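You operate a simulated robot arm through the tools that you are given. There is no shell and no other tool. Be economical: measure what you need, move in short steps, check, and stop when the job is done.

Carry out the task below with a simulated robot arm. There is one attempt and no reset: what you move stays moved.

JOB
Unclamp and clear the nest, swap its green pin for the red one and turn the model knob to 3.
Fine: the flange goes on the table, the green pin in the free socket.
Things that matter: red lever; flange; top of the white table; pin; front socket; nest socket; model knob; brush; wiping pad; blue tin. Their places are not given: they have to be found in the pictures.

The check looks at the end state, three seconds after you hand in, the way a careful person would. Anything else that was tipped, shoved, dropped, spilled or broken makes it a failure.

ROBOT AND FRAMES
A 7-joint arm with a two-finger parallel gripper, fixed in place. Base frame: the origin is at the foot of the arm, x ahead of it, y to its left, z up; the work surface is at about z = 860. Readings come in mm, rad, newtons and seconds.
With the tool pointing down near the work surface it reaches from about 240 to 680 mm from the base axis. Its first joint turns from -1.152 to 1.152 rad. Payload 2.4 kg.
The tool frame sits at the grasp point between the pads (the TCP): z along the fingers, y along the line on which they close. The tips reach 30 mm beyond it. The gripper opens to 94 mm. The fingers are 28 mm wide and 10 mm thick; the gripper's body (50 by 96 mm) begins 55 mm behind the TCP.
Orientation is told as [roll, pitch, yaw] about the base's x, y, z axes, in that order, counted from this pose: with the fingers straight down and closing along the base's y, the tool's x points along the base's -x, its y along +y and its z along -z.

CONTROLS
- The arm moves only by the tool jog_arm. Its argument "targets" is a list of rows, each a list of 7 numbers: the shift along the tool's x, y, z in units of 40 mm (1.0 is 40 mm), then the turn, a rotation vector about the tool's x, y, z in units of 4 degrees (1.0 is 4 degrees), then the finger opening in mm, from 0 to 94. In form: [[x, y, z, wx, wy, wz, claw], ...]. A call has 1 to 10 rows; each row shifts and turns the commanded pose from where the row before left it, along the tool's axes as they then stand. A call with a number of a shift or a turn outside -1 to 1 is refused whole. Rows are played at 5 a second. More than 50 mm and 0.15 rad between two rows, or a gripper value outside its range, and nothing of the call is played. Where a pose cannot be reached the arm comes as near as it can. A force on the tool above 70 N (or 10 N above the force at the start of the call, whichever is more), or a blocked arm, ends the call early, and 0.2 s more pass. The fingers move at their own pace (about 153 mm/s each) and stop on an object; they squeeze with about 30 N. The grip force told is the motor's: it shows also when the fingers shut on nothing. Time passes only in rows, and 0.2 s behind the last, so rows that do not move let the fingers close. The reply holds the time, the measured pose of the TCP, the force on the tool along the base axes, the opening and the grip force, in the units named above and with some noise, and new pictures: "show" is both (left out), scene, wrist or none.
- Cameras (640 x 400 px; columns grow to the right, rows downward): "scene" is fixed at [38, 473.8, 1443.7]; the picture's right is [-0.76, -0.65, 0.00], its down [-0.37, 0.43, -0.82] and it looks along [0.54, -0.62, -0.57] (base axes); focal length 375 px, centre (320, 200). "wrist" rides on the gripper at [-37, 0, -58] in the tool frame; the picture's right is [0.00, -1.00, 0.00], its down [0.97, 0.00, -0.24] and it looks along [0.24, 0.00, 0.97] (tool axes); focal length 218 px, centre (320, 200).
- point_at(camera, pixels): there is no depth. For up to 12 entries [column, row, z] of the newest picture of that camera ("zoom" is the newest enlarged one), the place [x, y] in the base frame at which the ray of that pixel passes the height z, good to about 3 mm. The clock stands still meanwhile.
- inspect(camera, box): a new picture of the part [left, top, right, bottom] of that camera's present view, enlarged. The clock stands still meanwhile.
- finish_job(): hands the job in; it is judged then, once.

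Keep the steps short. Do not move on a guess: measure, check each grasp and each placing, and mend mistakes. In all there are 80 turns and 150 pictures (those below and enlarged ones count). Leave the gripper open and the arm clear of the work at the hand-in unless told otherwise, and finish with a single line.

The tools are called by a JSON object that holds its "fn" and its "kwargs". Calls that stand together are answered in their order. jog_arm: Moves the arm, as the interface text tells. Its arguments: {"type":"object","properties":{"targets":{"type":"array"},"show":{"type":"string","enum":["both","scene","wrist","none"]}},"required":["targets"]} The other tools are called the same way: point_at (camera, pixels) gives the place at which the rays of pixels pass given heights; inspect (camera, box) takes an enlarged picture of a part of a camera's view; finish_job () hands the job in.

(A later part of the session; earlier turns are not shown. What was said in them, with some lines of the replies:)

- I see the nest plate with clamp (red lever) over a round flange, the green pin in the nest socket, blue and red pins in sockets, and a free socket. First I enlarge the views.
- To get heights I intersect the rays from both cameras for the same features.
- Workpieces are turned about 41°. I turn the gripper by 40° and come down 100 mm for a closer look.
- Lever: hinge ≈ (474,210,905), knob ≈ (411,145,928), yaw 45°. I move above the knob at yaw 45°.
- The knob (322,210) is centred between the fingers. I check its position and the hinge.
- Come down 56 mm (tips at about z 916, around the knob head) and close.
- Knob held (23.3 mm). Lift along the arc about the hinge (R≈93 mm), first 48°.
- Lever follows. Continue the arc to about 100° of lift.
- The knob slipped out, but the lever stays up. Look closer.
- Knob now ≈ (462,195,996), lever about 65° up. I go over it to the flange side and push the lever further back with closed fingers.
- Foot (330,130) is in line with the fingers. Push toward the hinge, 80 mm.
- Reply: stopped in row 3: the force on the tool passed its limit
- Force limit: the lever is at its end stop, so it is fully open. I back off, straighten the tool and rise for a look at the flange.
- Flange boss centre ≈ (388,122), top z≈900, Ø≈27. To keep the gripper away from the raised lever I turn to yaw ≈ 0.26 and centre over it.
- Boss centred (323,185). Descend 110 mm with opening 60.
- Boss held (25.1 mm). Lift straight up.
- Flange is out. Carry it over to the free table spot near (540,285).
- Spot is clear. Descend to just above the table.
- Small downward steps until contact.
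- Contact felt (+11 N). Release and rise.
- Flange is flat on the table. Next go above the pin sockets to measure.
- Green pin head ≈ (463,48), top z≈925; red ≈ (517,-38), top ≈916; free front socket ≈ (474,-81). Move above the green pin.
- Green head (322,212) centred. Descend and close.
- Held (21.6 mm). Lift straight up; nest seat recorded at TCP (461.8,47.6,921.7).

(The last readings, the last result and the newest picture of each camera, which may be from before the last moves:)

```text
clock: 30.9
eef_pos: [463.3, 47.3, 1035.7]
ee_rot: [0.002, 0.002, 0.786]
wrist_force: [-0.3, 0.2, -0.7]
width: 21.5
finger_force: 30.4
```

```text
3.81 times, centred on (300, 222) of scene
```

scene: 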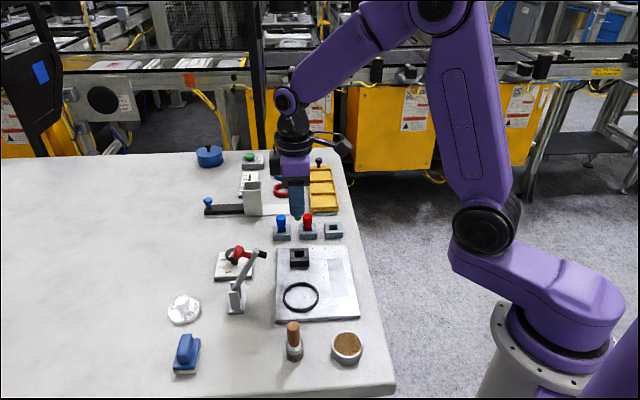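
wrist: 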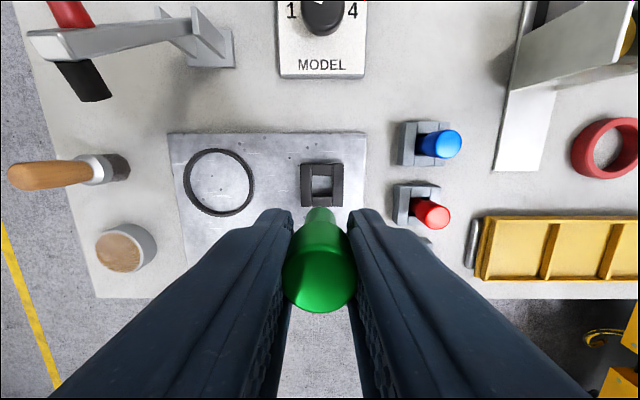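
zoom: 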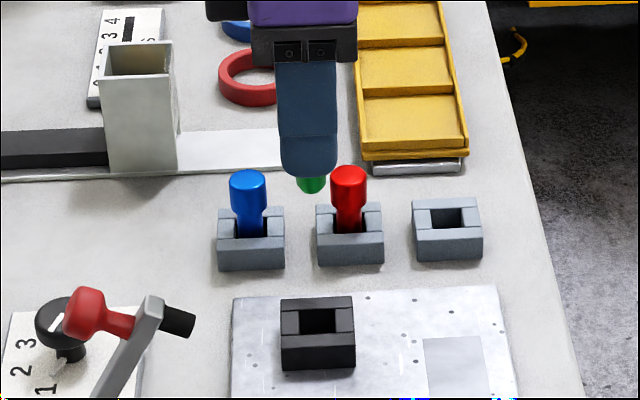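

Compare nest hole and free hole in the same enlarged picture (nest gives the measuring bias).

{"fn": "point_at", "kwargs": {"camera": "zoom", "pixels": [[318, 316, 888], [318, 316, 884], [318, 316, 892], [446, 215, 880], [446, 215, 876], [446, 215, 884]]}}

{"fn": "point_at", "kwargs": {"camera": "wrist", "pixels": [[322, 184, 888], [322, 184, 884], [322, 184, 892], [344, 140, 868], [320, 212, 868]]}}

```text
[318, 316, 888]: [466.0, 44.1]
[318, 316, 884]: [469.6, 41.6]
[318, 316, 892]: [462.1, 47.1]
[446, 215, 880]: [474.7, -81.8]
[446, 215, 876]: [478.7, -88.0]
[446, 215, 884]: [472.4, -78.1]
```

```text
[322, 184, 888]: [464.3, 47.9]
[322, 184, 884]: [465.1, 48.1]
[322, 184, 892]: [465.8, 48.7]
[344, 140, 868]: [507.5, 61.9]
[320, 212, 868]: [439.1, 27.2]
```

Go to a viewing spot 50 mm beyond the free socket so it is visible.

{"fn": "jog_arm", "kwargs": {"targets": [[0.825, -0.61, 0, 0, 0, 0, 10], [0.825, -0.61, 0, 0, 0, 0, 10], [0.825, -0.61, 0, 0, 0, 0, 10], [0.825, -0.61, 0, 0, 0, 0, 10], [0, 0, 0.5, 0, 0, 0, 10], [0, 0, 0, 0, 0, 0, 10]], "show": "wrist"}}

{"fn": "inspect", "kwargs": {"camera": "wrist", "box": [260, 90, 380, 210]}}

```text
clock: 32.3
eef_pos: [437.3, -114.5, 1014.3]
ee_rot: [0.002, 0.0, 0.788]
wrist_force: [0.2, 0.3, -0.6]
width: 21.4
finger_force: 30.1
```

wrist: 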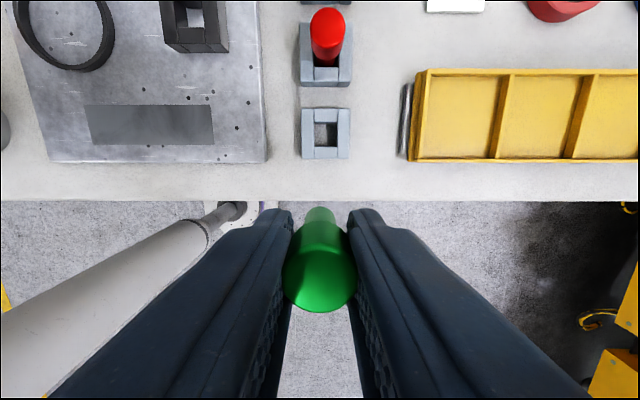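

```text
3.33 times, centred on (320, 150) of wrist
```

zoom: 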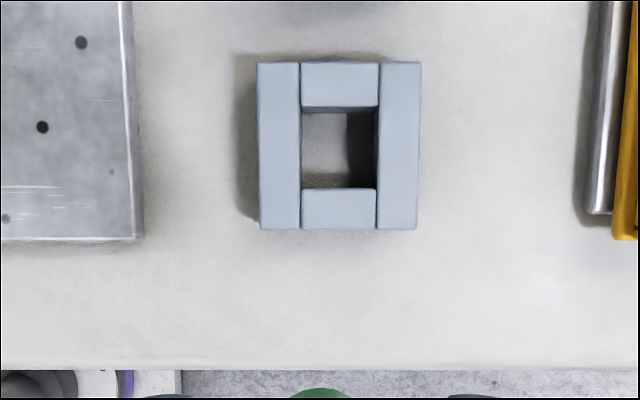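

{"fn": "point_at", "kwargs": {"camera": "zoom", "pixels": [[340, 147, 882], [340, 147, 878], [340, 147, 886], [338, 145, 882]]}}

```text
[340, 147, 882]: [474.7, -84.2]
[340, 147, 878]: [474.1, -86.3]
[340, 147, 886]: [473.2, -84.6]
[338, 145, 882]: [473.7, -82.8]
```

Estimate (474,-83). Move over it with the pin bottom still above the socket, then compare visually.

{"fn": "jog_arm", "kwargs": {"targets": [[-0.6, -0.055, 0.4, 0, 0, 0, 10], [-0.6, -0.055, 0.5, 0, 0, 0, 10], [0, 0, 0.6, 0, 0, 0, 10], [0, 0, 0, 0, 0, 0, 10]]}}

{"fn": "inspect", "kwargs": {"camera": "scene", "box": [304, 200, 364, 245]}}

{"fn": "inspect", "kwargs": {"camera": "wrist", "box": [260, 140, 380, 240]}}

```text
clock: 33.3
eef_pos: [475.8, -82.8, 954.9]
ee_rot: [0.0, -0.001, 0.787]
wrist_force: [0.8, 0.1, -0.5]
width: 21.3
finger_force: 29.9
```

scene: 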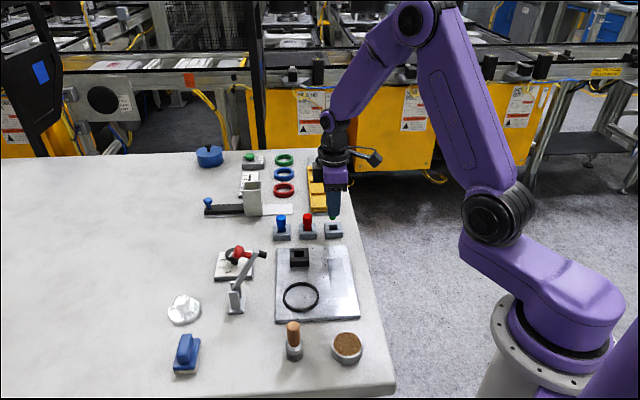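
wrist: 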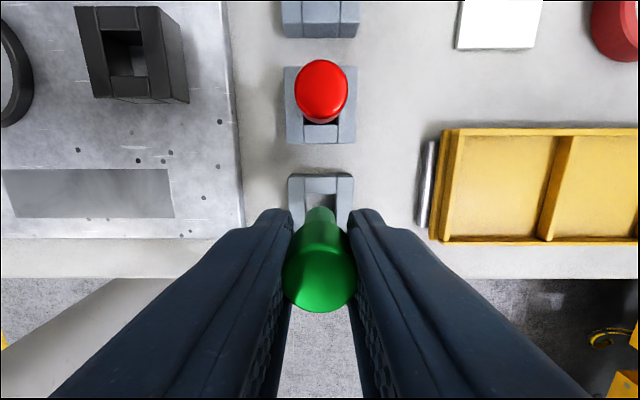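

```text
8.89 times, centred on (334, 222) of scene
```

zoom: 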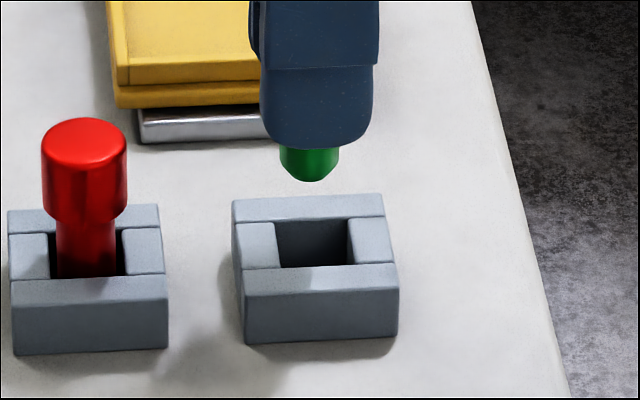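

```text
4.00 times, centred on (320, 190) of wrist
```

zoom: 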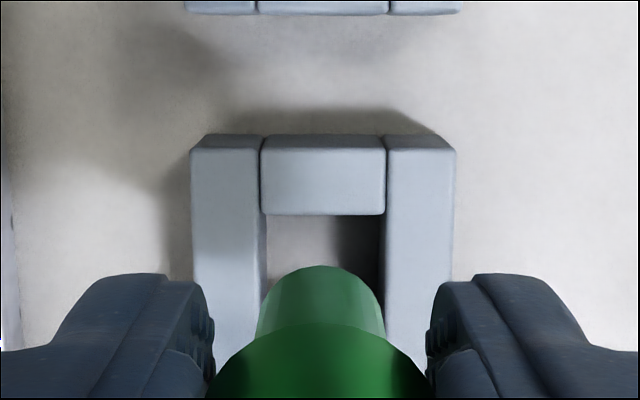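

Pin bottom ≈ z 900, shank ≈16 in a ≈20 hole; small correction +2 mm tool x. Descend slowly into the socket.

{"fn": "jog_arm", "kwargs": {"targets": [[0.05, -0.015, 0.25, 0, 0, 0, 10], [0, 0, 0.2, 0, 0, 0, 10], [0, 0, 0.15, 0, 0, 0, 10], [0, 0, 0.1, 0, 0, 0, 10], [0, 0, 0, 0, 0, 0, 10]]}}

{"fn": "inspect", "kwargs": {"camera": "scene", "box": [304, 200, 364, 245]}}

```text
clock: 34.5
eef_pos: [474.5, -85.5, 927.1]
ee_rot: [0.003, 0.0, 0.787]
wrist_force: [-0.7, -0.5, -0.1]
width: 21.5
finger_force: 30.0
```

scene: 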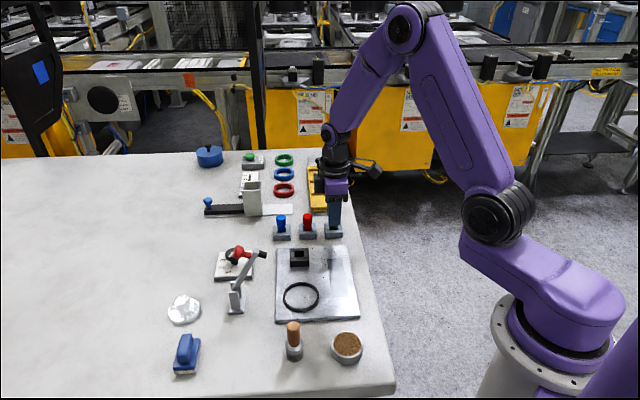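
wrist: 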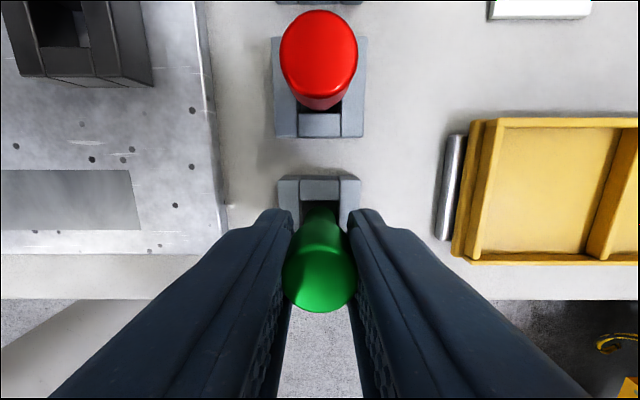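

```text
8.89 times, centred on (334, 222) of scene
```

zoom: 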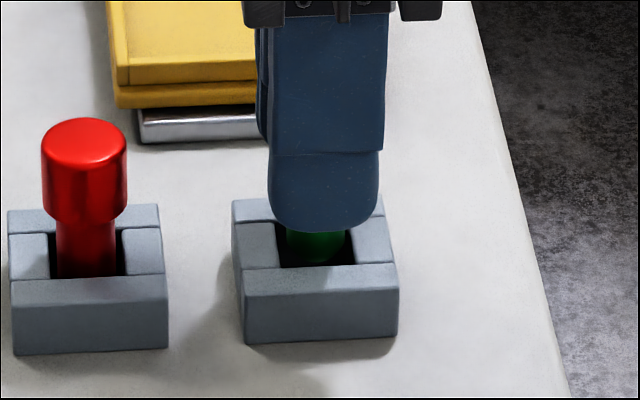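

The pin has entered the hole without force. Lower further in small steps.

{"fn": "jog_arm", "kwargs": {"targets": [[0, 0, 0.1, 0, 0, 0, 10], [0, 0, 0.1, 0, 0, 0, 10], [0, 0, 0.06, 0, 0, 0, 10], [0, 0, 0, 0, 0, 0, 10]], "show": "none"}}

```text
clock: 35.5
eef_pos: [476.4, -85.1, 917.9]
ee_rot: [0.0, -0.002, 0.786]
wrist_force: [0.5, -1.0, -1.0]
width: 21.4
finger_force: 30.3
```

{"fn": "jog_arm", "kwargs": {"targets": [[0, 0, 0.05, 0, 0, 0, 10], [0, 0, 0.05, 0, 0, 0, 10], [0, 0, 0, 0, 0, 0, 10]], "show": "none"}}

```text
clock: 36.3
eef_pos: [474.1, -84.5, 913.2]
ee_rot: [0.003, 0.001, 0.787]
wrist_force: [-0.2, -0.4, -0.4]
width: 21.6
finger_force: 30.0
```

{"fn": "jog_arm", "kwargs": {"targets": [[0, 0, 0.03, 0, 0, 0, 10], [0, 0, 0, 0, 0, 0, 10]], "show": "none"}}

```text
clock: 36.9
eef_pos: [474.4, -85.1, 912.0]
ee_rot: [-0.002, -0.003, 0.788]
wrist_force: [-2.8, 1.8, 8.3]
width: 21.2
finger_force: 29.5
```

Contact (8 N): seated. Release and rise.

{"fn": "jog_arm", "kwargs": {"targets": [[0, 0, -0.02, 0, 0, 0, 40], [0, 0, 0, 0, 0, 0, 45], [0, 0, -0.5, 0, 0, 0, 45], [0, 0, -0.8, 0, 0, 0, 45], [0, 0, -0.8, 0, 0, 0, 45]]}}

{"fn": "inspect", "kwargs": {"camera": "scene", "box": [264, 195, 364, 265]}}

```text
clock: 38.1
eef_pos: [474.2, -84.9, 995.7]
ee_rot: [0.002, 0.0, 0.788]
wrist_force: [-1.0, 0.3, 0.3]
width: 44.9
finger_force: 0.1
```

scene: 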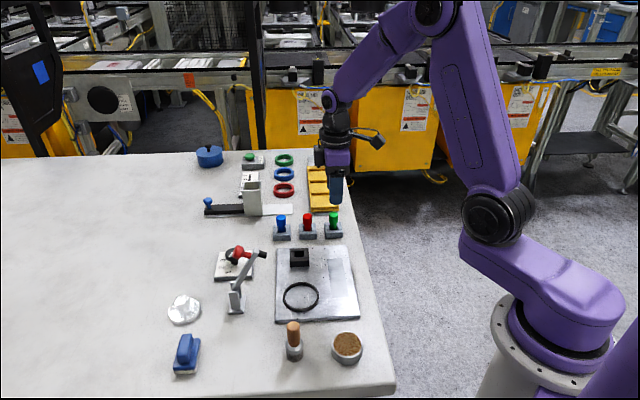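
wrist: 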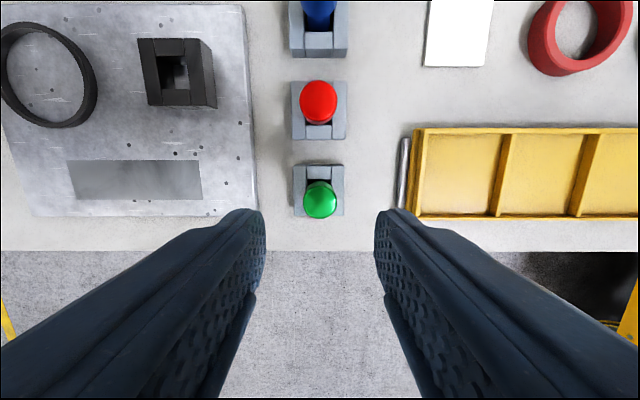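

```text
5.71 times, centred on (314, 230) of scene
```

zoom: 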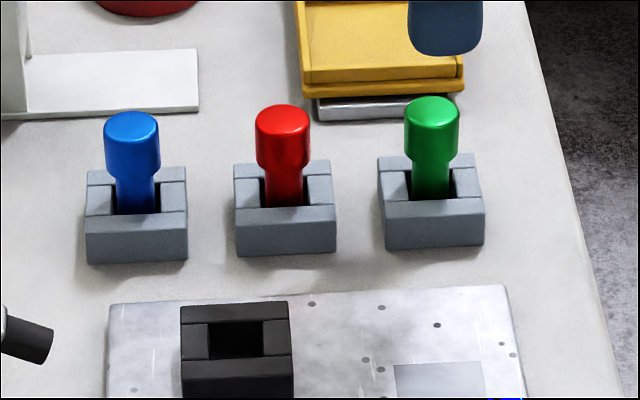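

Green is seated upright. Now move above the red pin (about 62 mm along −tool x).

{"fn": "jog_arm", "kwargs": {"targets": [[-0.78, 0, 0, 0, 0, 0, 50], [-0.78, 0, 0.3, 0, 0, 0, 50], [0, 0, 0, 0, 0, 0, 50]], "show": "wrist"}}

{"fn": "point_at", "kwargs": {"camera": "wrist", "pixels": [[320, 210, 914]]}}

```text
clock: 38.9
eef_pos: [518.1, -42.3, 984.6]
ee_rot: [0.003, -0.001, 0.787]
wrist_force: [-0.6, -0.4, -0.8]
width: 50.1
finger_force: 0.1
```

wrist: 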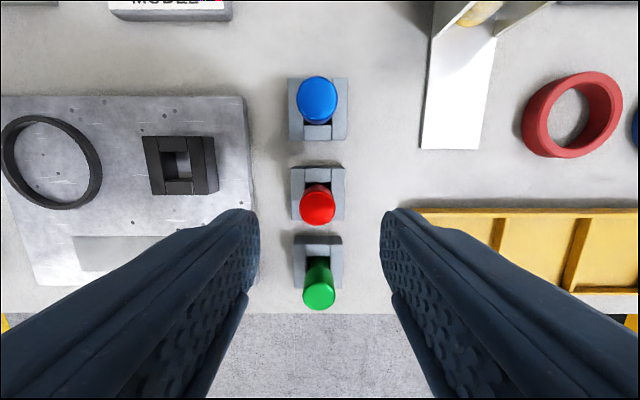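

```text
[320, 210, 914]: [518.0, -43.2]
```

Red head slightly off (317,204): shift −3 mm x, +1.3 mm y, descend to TCP z≈912.5 and close.

{"fn": "jog_arm", "kwargs": {"targets": [[-0.075, 0.032, 0.5, 0, 0, 0, 50], [0, 0, 0.6, 0, 0, 0, 50], [0, 0, 0.6, 0, 0, 0, 50], [0, 0, 0.1, 0, 0, 0, 50], [0, 0, 0, 0, 0, 0, 50], [0, 0, 0, 0, 0, 0, 10], [0, 0, 0, 0, 0, 0, 10], [0, 0, 0, 0, 0, 0, 10]]}}

```text
clock: 40.7
eef_pos: [520.2, -38.4, 911.2]
ee_rot: [0.002, 0.001, 0.788]
wrist_force: [-0.1, 0.1, 0.6]
width: 21.8
finger_force: 29.8
```

scene: 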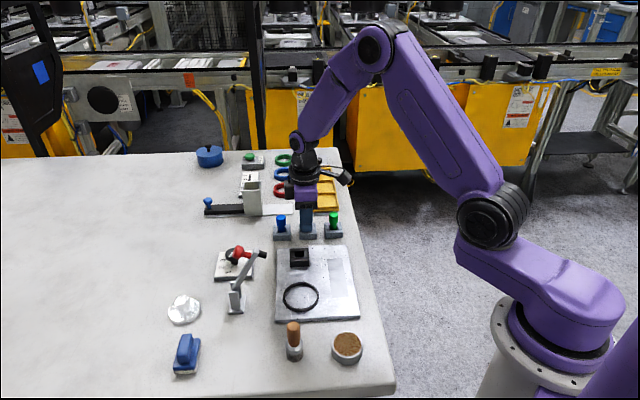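
wrist: 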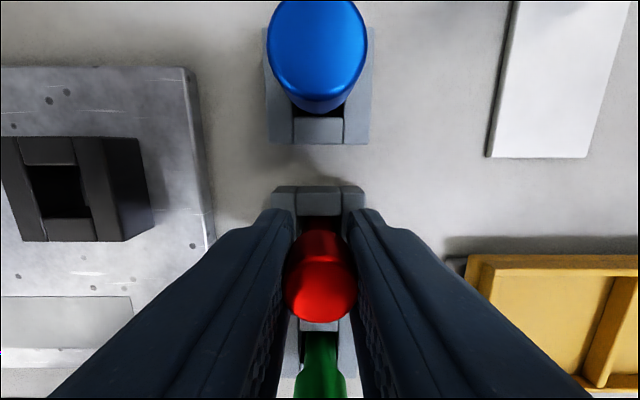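

Red held (21.8 mm), sitting ~2.4 mm further along +x in the grip than green did. Lift straight up.

{"fn": "jog_arm", "kwargs": {"targets": [[0, 0, -0.3, 0, 0, 0, 10], [0, 0, -0.4, 0, 0, 0, 10], [0, 0, -0.7, 0, 0, 0, 10], [0, 0, -0.7, 0, 0, 0, 10], [0, 0, -0.4, 0, 0, 0, 10], [0, 0, 0, 0, 0, 0, 10]], "show": "wrist"}}

```text
clock: 42.1
eef_pos: [521.1, -38.3, 1014.2]
ee_rot: [0.002, 0.001, 0.786]
wrist_force: [-0.7, 0.1, -0.9]
width: 21.4
finger_force: 30.0
```

wrist: 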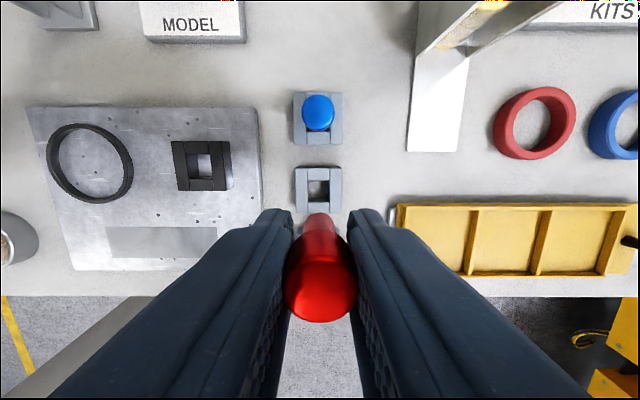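

Move above the nest socket, pin bottom ~15 mm over it.

{"fn": "jog_arm", "kwargs": {"targets": [[-0.184, 0.848, 0, 0, 0, 0, 10], [-0.184, 0.848, 0, 0, 0, 0, 10], [-0.184, 0.848, 0, 0, 0, 0, 10], [0, 0, 0.6, 0, 0, 0, 10], [0, 0, 0.6, 0, 0, 0, 10], [0, 0, 0, 0, 0, 0, 10]]}}

{"fn": "inspect", "kwargs": {"camera": "scene", "box": [269, 225, 329, 270]}}

{"fn": "inspect", "kwargs": {"camera": "wrist", "box": [260, 140, 380, 240]}}

```text
clock: 43.5
eef_pos: [461.6, 48.5, 965.3]
ee_rot: [0.002, -0.002, 0.788]
wrist_force: [0.3, 0.7, -0.9]
width: 21.9
finger_force: 29.9
```

scene: 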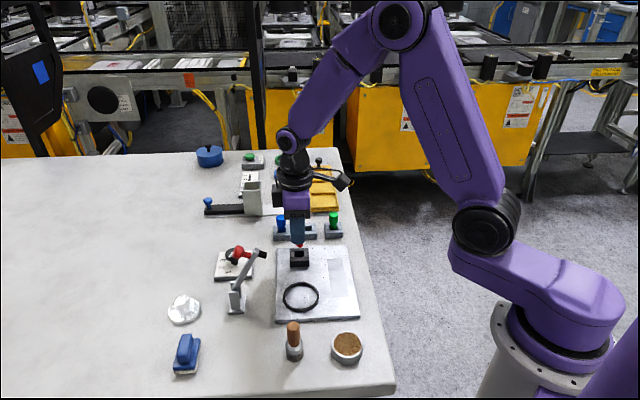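
wrist: 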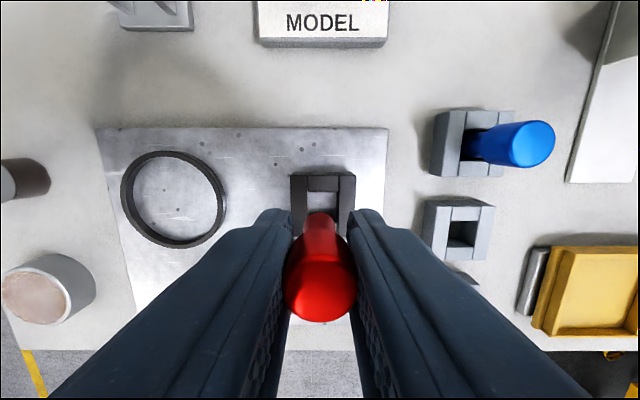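

```text
8.89 times, centred on (299, 248) of scene
```

zoom: 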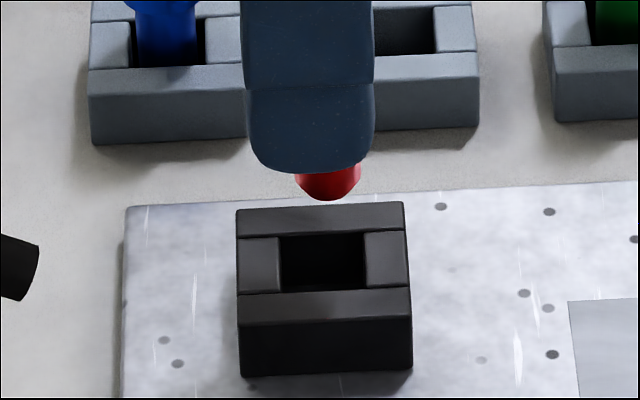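

```text
4.00 times, centred on (320, 190) of wrist
```

zoom: 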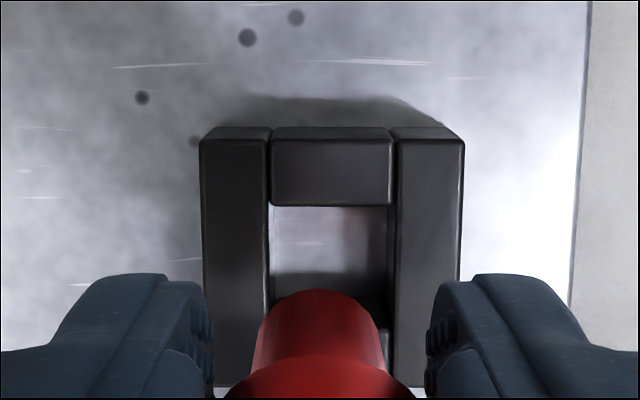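

Hole is ~1.8 mm to the right (tool −y) and the pin ~1.6 mm too far +x: correct and lower slowly.

{"fn": "jog_arm", "kwargs": {"targets": [[-0.04, -0.045, 0.15, 0, 0, 0, 10], [0, 0, 0.2, 0, 0, 0, 10], [0, 0, 0, 0, 0, 0, 10]], "show": "none"}}

{"fn": "inspect", "kwargs": {"camera": "scene", "box": [269, 225, 329, 270]}}

{"fn": "inspect", "kwargs": {"camera": "wrist", "box": [260, 140, 380, 240]}}

```text
clock: 44.3
eef_pos: [466.0, 48.9, 950.6]
ee_rot: [0.003, 0.0, 0.787]
wrist_force: [-1.2, -0.4, -1.0]
width: 21.6
finger_force: 30.6
```

```text
8.89 times, centred on (299, 248) of scene
```

zoom: 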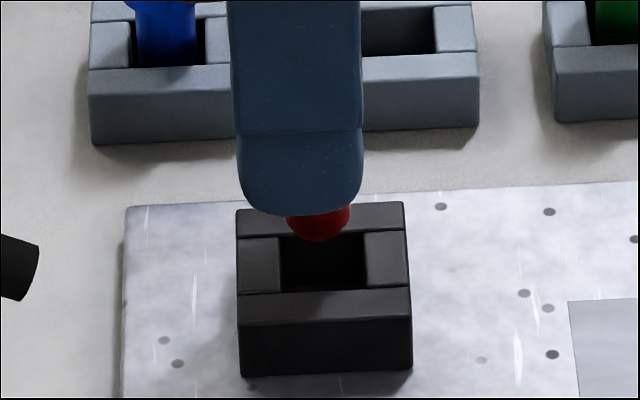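

```text
4.00 times, centred on (320, 190) of wrist
```

zoom: 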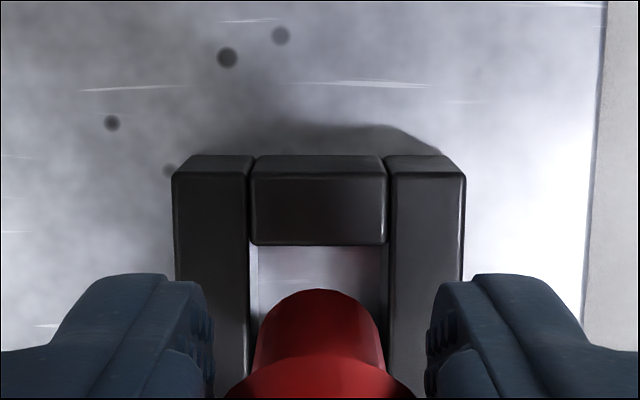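

Now aligned (hole 250–388, pin centre 320). Continue down.

{"fn": "jog_arm", "kwargs": {"targets": [[0, 0, 0.15, 0, 0, 0, 10], [0, 0, 0.15, 0, 0, 0, 10], [0, 0, 0.15, 0, 0, 0, 10], [0, 0, 0.12, 0, 0, 0, 10], [0, 0, 0, 0, 0, 0, 10]], "show": "none"}}

{"fn": "inspect", "kwargs": {"camera": "scene", "box": [269, 225, 329, 270]}}

```text
clock: 45.5
eef_pos: [465.3, 48.9, 927.4]
ee_rot: [0.003, 0.001, 0.787]
wrist_force: [-0.4, -0.5, -0.2]
width: 21.3
finger_force: 30.2
```

```text
8.89 times, centred on (299, 248) of scene
```

zoom: 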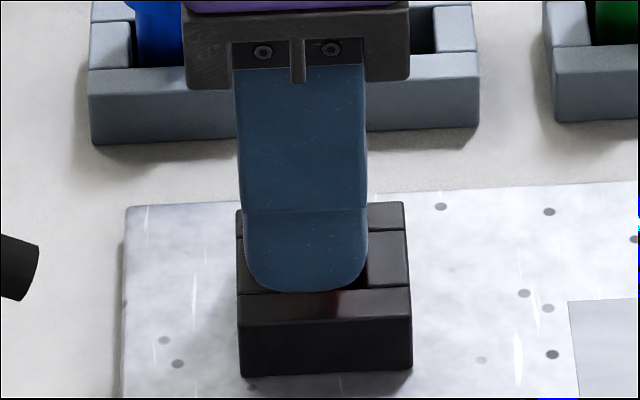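

In the hole with no force. Final small steps to contact (expected near z 920).

{"fn": "jog_arm", "kwargs": {"targets": [[0, 0, 0.08, 0, 0, 0, 10], [0, 0, 0.06, 0, 0, 0, 10], [0, 0, 0, 0, 0, 0, 10]], "show": "none"}}

```text
clock: 46.3
eef_pos: [465.8, 49.1, 922.2]
ee_rot: [0.001, 0.001, 0.787]
wrist_force: [-0.4, 0.3, -0.9]
width: 21.8
finger_force: 30.0
```

{"fn": "jog_arm", "kwargs": {"targets": [[0, 0, 0.03, 0, 0, 0, 10], [0, 0, 0.02, 0, 0, 0, 10], [0, 0, 0, 0, 0, 0, 10]], "show": "none"}}

```text
clock: 47.1
eef_pos: [466.2, 48.2, 920.9]
ee_rot: [0.001, -0.002, 0.787]
wrist_force: [-4.4, 1.2, 25.2]
width: 21.6
finger_force: 29.6
```

Seated (25 N contact). Release and rise.

{"fn": "jog_arm", "kwargs": {"targets": [[0, 0, -0.03, 0, 0, 0, 40], [0, 0, 0, 0, 0, 0, 45], [0, 0, -0.5, 0, 0, 0, 45], [0, 0, -0.8, 0, 0, 0, 45], [0, 0, -1, 0, 0, 0, 45], [0, 0, -1, 0, 0, 0, 45]]}}

{"fn": "inspect", "kwargs": {"camera": "scene", "box": [200, 200, 360, 320]}}

```text
clock: 48.5
eef_pos: [466.2, 48.9, 1055.5]
ee_rot: [0.003, 0.0, 0.786]
wrist_force: [-0.2, -1.1, 0.4]
width: 45.0
finger_force: 0.1
```

scene: 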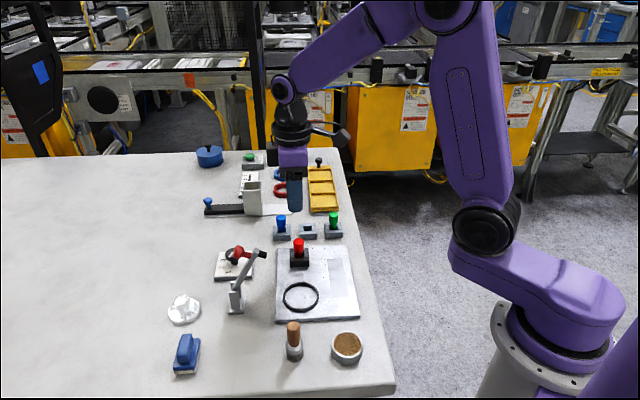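
wrist: 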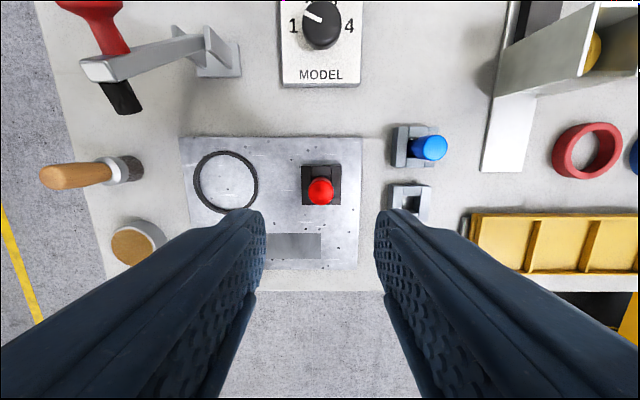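

```text
3.33 times, centred on (280, 260) of scene
```

zoom: 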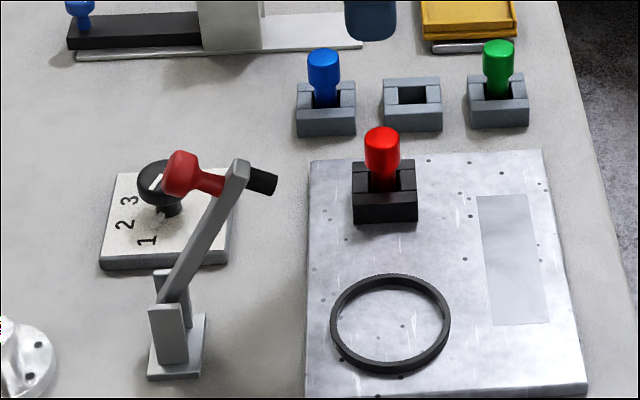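

Both pins sit upright. Now go toward the model knob for a close view.

{"fn": "jog_arm", "kwargs": {"targets": [[-0.78, 0, 0, 0, 0, 0, 60], [-0.78, 0, 0, 0, 0, 0, 70], [-0.75, 0, 0.5, 0, 0, 0, 94], [0, 0, 0.5, 0, 0, 0, 94], [0, 0, 0, 0, 0, 0, 94]], "show": "wrist"}}

{"fn": "inspect", "kwargs": {"camera": "wrist", "box": [260, 90, 400, 220]}}

{"fn": "inspect", "kwargs": {"camera": "scene", "box": [205, 235, 275, 285]}}

```text
clock: 49.7
eef_pos: [531.1, 113.6, 1013.0]
ee_rot: [0.001, -0.001, 0.787]
wrist_force: [-0.3, 0.6, -0.4]
width: 93.9
finger_force: 0.1
```

wrist: 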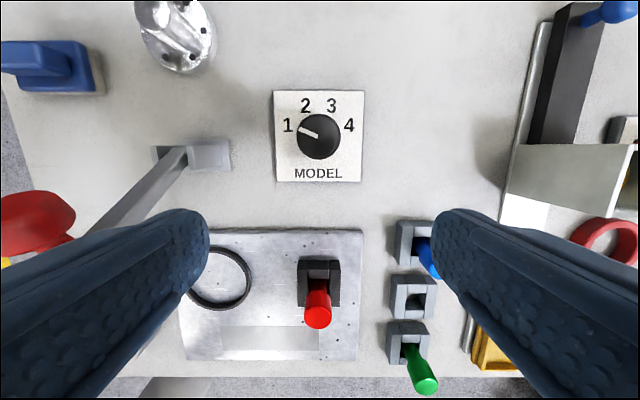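

```text
3.08 times, centred on (330, 155) of wrist
```

zoom: 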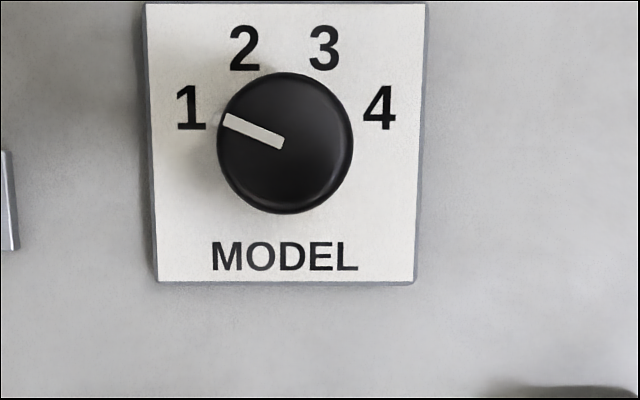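

```text
8.00 times, centred on (240, 260) of scene
```

zoom: 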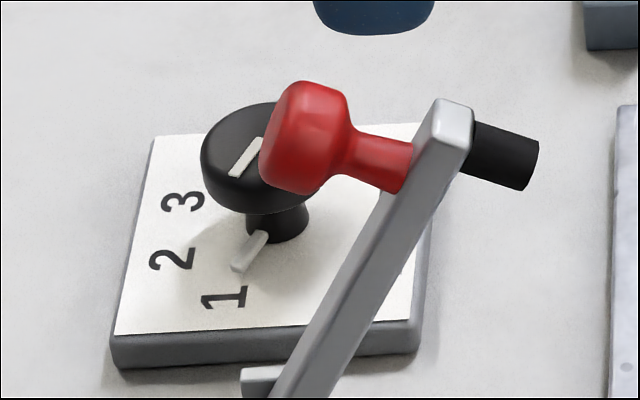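

Pointer is at 1 (≈ −69°); numbers 1..4 are at about −69, −23, +23, +69°. So ~+92° clockwise from above is needed. Measure knob position and height.

{"fn": "point_at", "kwargs": {"camera": "wrist", "pixels": [[318.6, 136.2, 880], [318.6, 136.2, 890], [318.6, 136.2, 900], [318.6, 136.2, 910], [319, 136, 868]]}}

{"fn": "point_at", "kwargs": {"camera": "scene", "pixels": [[233, 253.5, 890], [233, 253.5, 900], [233, 253.5, 910], [234.5, 263, 870], [221, 253, 900]]}}

```text
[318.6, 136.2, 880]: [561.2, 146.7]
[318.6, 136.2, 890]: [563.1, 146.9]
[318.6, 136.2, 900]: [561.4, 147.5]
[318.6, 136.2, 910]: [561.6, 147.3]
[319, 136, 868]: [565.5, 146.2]
```

```text
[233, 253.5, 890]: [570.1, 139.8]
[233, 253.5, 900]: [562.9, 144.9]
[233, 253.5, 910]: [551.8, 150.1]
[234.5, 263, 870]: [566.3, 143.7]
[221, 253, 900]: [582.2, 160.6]
```

Knob cap ≈ (562,147), top z≈899, Ø≈36. Move above it.

{"fn": "jog_arm", "kwargs": {"targets": [[-0.57, 0.02, 0, 0, 0, 0, 70], [-0.57, 0.02, 0.5, 0, 0, 0, 60], [0, 0, 0.7, 0, 0, 0, 60], [0, 0, 0, 0, 0, 0, 60]], "show": "both"}}

```text
clock: 50.7
eef_pos: [562.4, 146.5, 965.0]
ee_rot: [0.002, -0.002, 0.787]
wrist_force: [0.6, 0.2, 0.5]
width: 60.0
finger_force: 0.0
```

scene: 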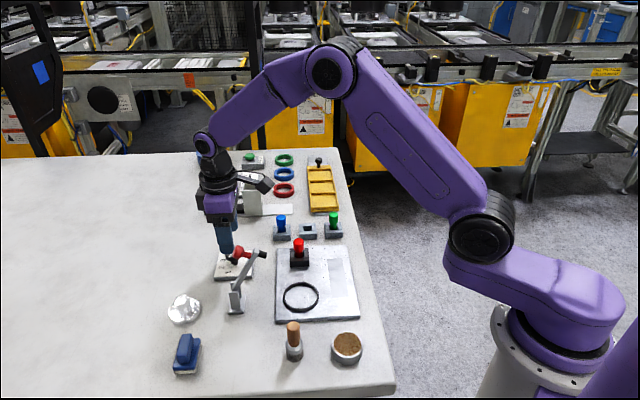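
wrist: 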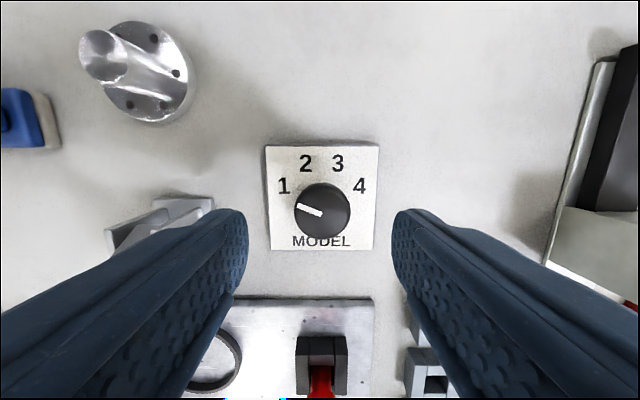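

Centred (322,212). Descend 54 mm, then close.

{"fn": "jog_arm", "kwargs": {"targets": [[0.02, -0.025, 0.5, 0, 0, 0, 60], [0, 0, 0.5, 0, 0, 0, 60], [0, 0, 0.35, 0, 0, 0, 60], [0, 0, 0, 0, 0, 0, 60], [0, 0, 0, 0, 0, 0, 10], [0, 0, 0, 0, 0, 0, 10], [0, 0, 0, 0, 0, 0, 10]]}}

```text
clock: 52.3
eef_pos: [562.5, 145.7, 913.3]
ee_rot: [0.001, -0.003, 0.787]
wrist_force: [6.0, -3.4, -5.4]
width: 33.4
finger_force: 44.5
```

scene: 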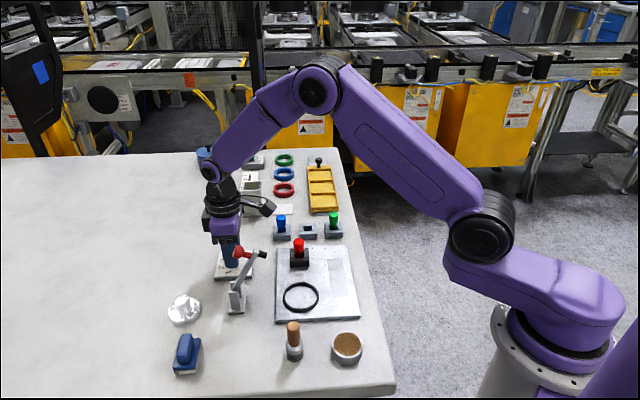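
wrist: 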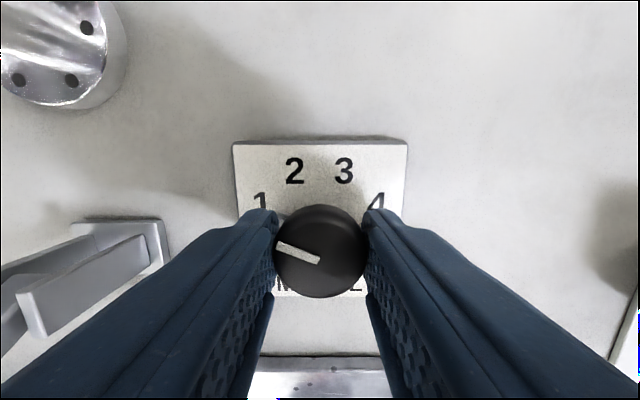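

Knob gripped (33.4 mm). Turn clockwise 40° and check it follows.

{"fn": "jog_arm", "kwargs": {"targets": [[0, 0, 0, 0, 0, 1, 10], [0, 0, 0, 0, 0, 1, 10], [0, 0, 0, 0, 0, 1, 10], [0, 0, 0, 0, 0, 1, 10], [0, 0, 0, 0, 0, 1, 10], [0, 0, 0, 0, 0, 1, 10], [0, 0, 0, 0, 0, 1, 10], [0, 0, 0, 0, 0, 1, 10], [0, 0, 0, 0, 0, 1, 10], [0, 0, 0, 0, 0, 1, 10]], "show": "wrist"}}

```text
clock: 54.5
eef_pos: [562.6, 145.5, 912.3]
ee_rot: [0.001, 0.0, 0.086]
wrist_force: [1.0, -18.0, 20.2]
width: 33.2
finger_force: 45.1
```

wrist: 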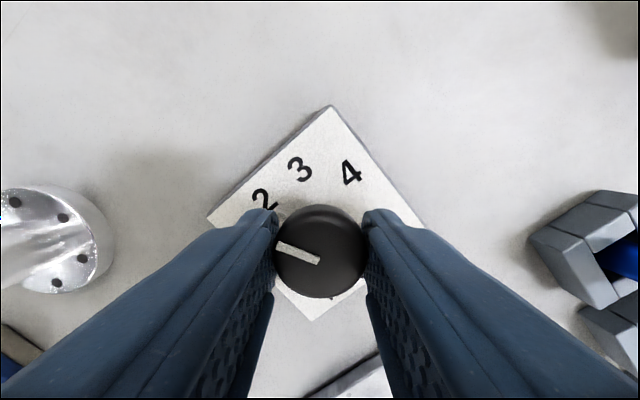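

Pointer turns with the gripper. Another 50°.

{"fn": "jog_arm", "kwargs": {"targets": [[0, 0, 0, 0, 0, 1, 10], [0, 0, 0, 0, 0, 1, 10], [0, 0, 0, 0, 0, 1, 10], [0, 0, 0, 0, 0, 1, 10], [0, 0, 0, 0, 0, 1, 10], [0, 0, 0, 0, 0, 1, 10], [0, 0, 0, 0, 0, 1, 10], [0, 0, 0, 0, 0, 1, 10], [0, 0, 0, 0, 0, 1, 10], [0, 0, 0, 0, 0, 1, 10]], "show": "none"}}

{"fn": "jog_arm", "kwargs": {"targets": [[0, 0, 0, 0, 0, 1, 10], [0, 0, 0, 0, 0, 1, 10], [0, 0, 0, 0, 0, 0.75, 10], [0, 0, 0, 0, 0, 0, 10]], "show": "wrist"}}

```text
clock: 56.7
eef_pos: [561.5, 144.8, 912.2]
ee_rot: [0.004, -0.001, -0.614]
wrist_force: [1.3, -19.4, 27.8]
width: 33.4
finger_force: 44.6
```

```text
clock: 57.7
eef_pos: [562.4, 145.4, 912.2]
ee_rot: [0.002, -0.001, -0.804]
wrist_force: [2.5, -17.8, 28.4]
width: 33.4
finger_force: 45.1
```

wrist: 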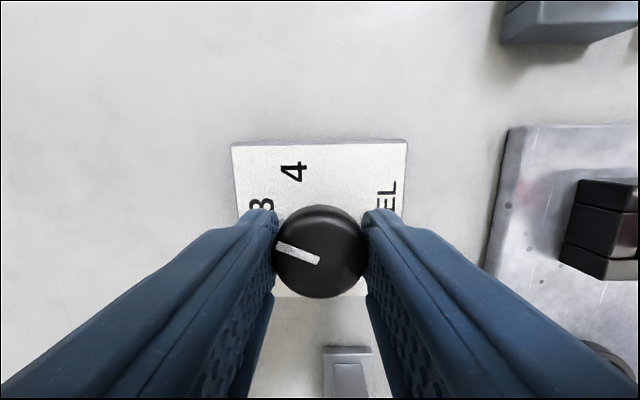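

Turned 91°. Release and rise to check the pointer.

{"fn": "jog_arm", "kwargs": {"targets": [[0, 0, 0, 0, 0, 0, 60], [0, 0, 0, 0, 0, 0, 60], [0, 0, -0.5, 0, 0, 0, 60], [0, 0, -0.8, 0, 0, 0, 60], [0, 0, -1, 0, 0, 0, 60], [0, 0, -1, 0, 0, 0, 60]]}}

{"fn": "inspect", "kwargs": {"camera": "wrist", "box": [260, 140, 380, 240]}}

{"fn": "inspect", "kwargs": {"camera": "scene", "box": [190, 210, 350, 330]}}

```text
clock: 59.1
eef_pos: [561.0, 145.1, 1044.2]
ee_rot: [0.0, 0.003, -0.801]
wrist_force: [0.7, -0.1, -0.1]
width: 59.9
finger_force: 0.0
```

scene: 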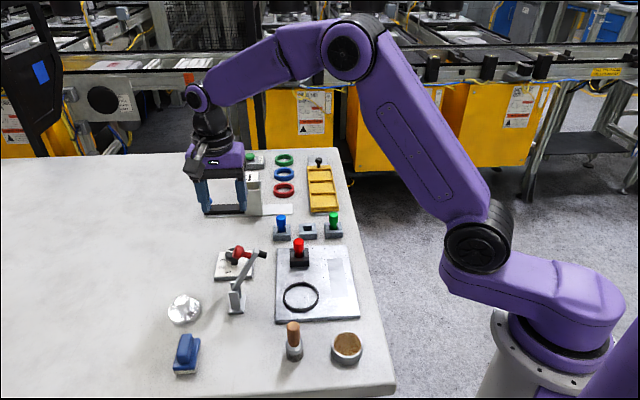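
wrist: 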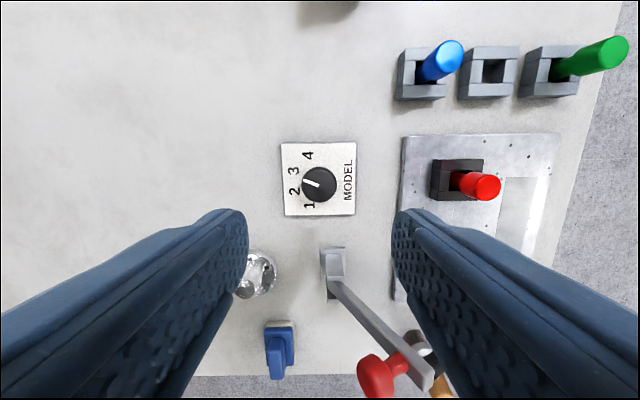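

```text
4.00 times, centred on (320, 190) of wrist
```

zoom: 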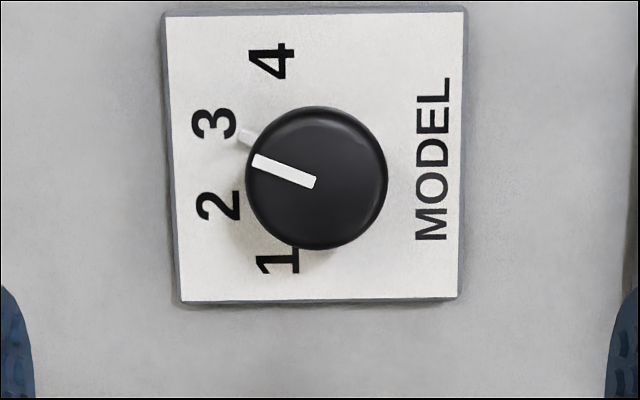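

```text
3.33 times, centred on (270, 270) of scene
```

zoom: 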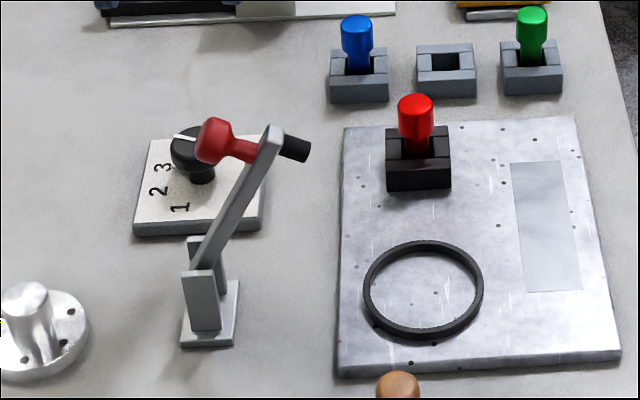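

Pointer is on 3, the lever is up, the flange on the table, red in the nest and green in the front socket. Raise the arm clear with open gripper.

{"fn": "jog_arm", "kwargs": {"targets": [[0, 0, -1, 0, 0, 0, 94], [0, 0, -1, 0, 0, 0, 94], [0, 0, -1, 0, 0, 0, 94], [0, 0, 0, 0, 0, 0, 94]], "show": "scene"}}

```text
clock: 60.1
eef_pos: [560.0, 146.2, 1165.8]
ee_rot: [0.001, 0.002, -0.802]
wrist_force: [-0.5, -0.1, 1.0]
width: 94.1
finger_force: 0.1
```

scene: 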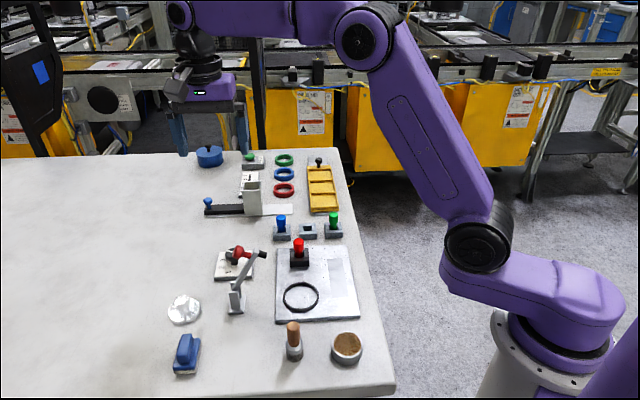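

All is in place and the arm is clear; handing in.

{"fn": "finish_job", "kwargs": {}}

```text
The job is handed in.
```

Job handed in: lever open against its stop, flange flat on the table, red pin in the nest, green pin in the front socket, model knob on 3, gripper open and arm clear.
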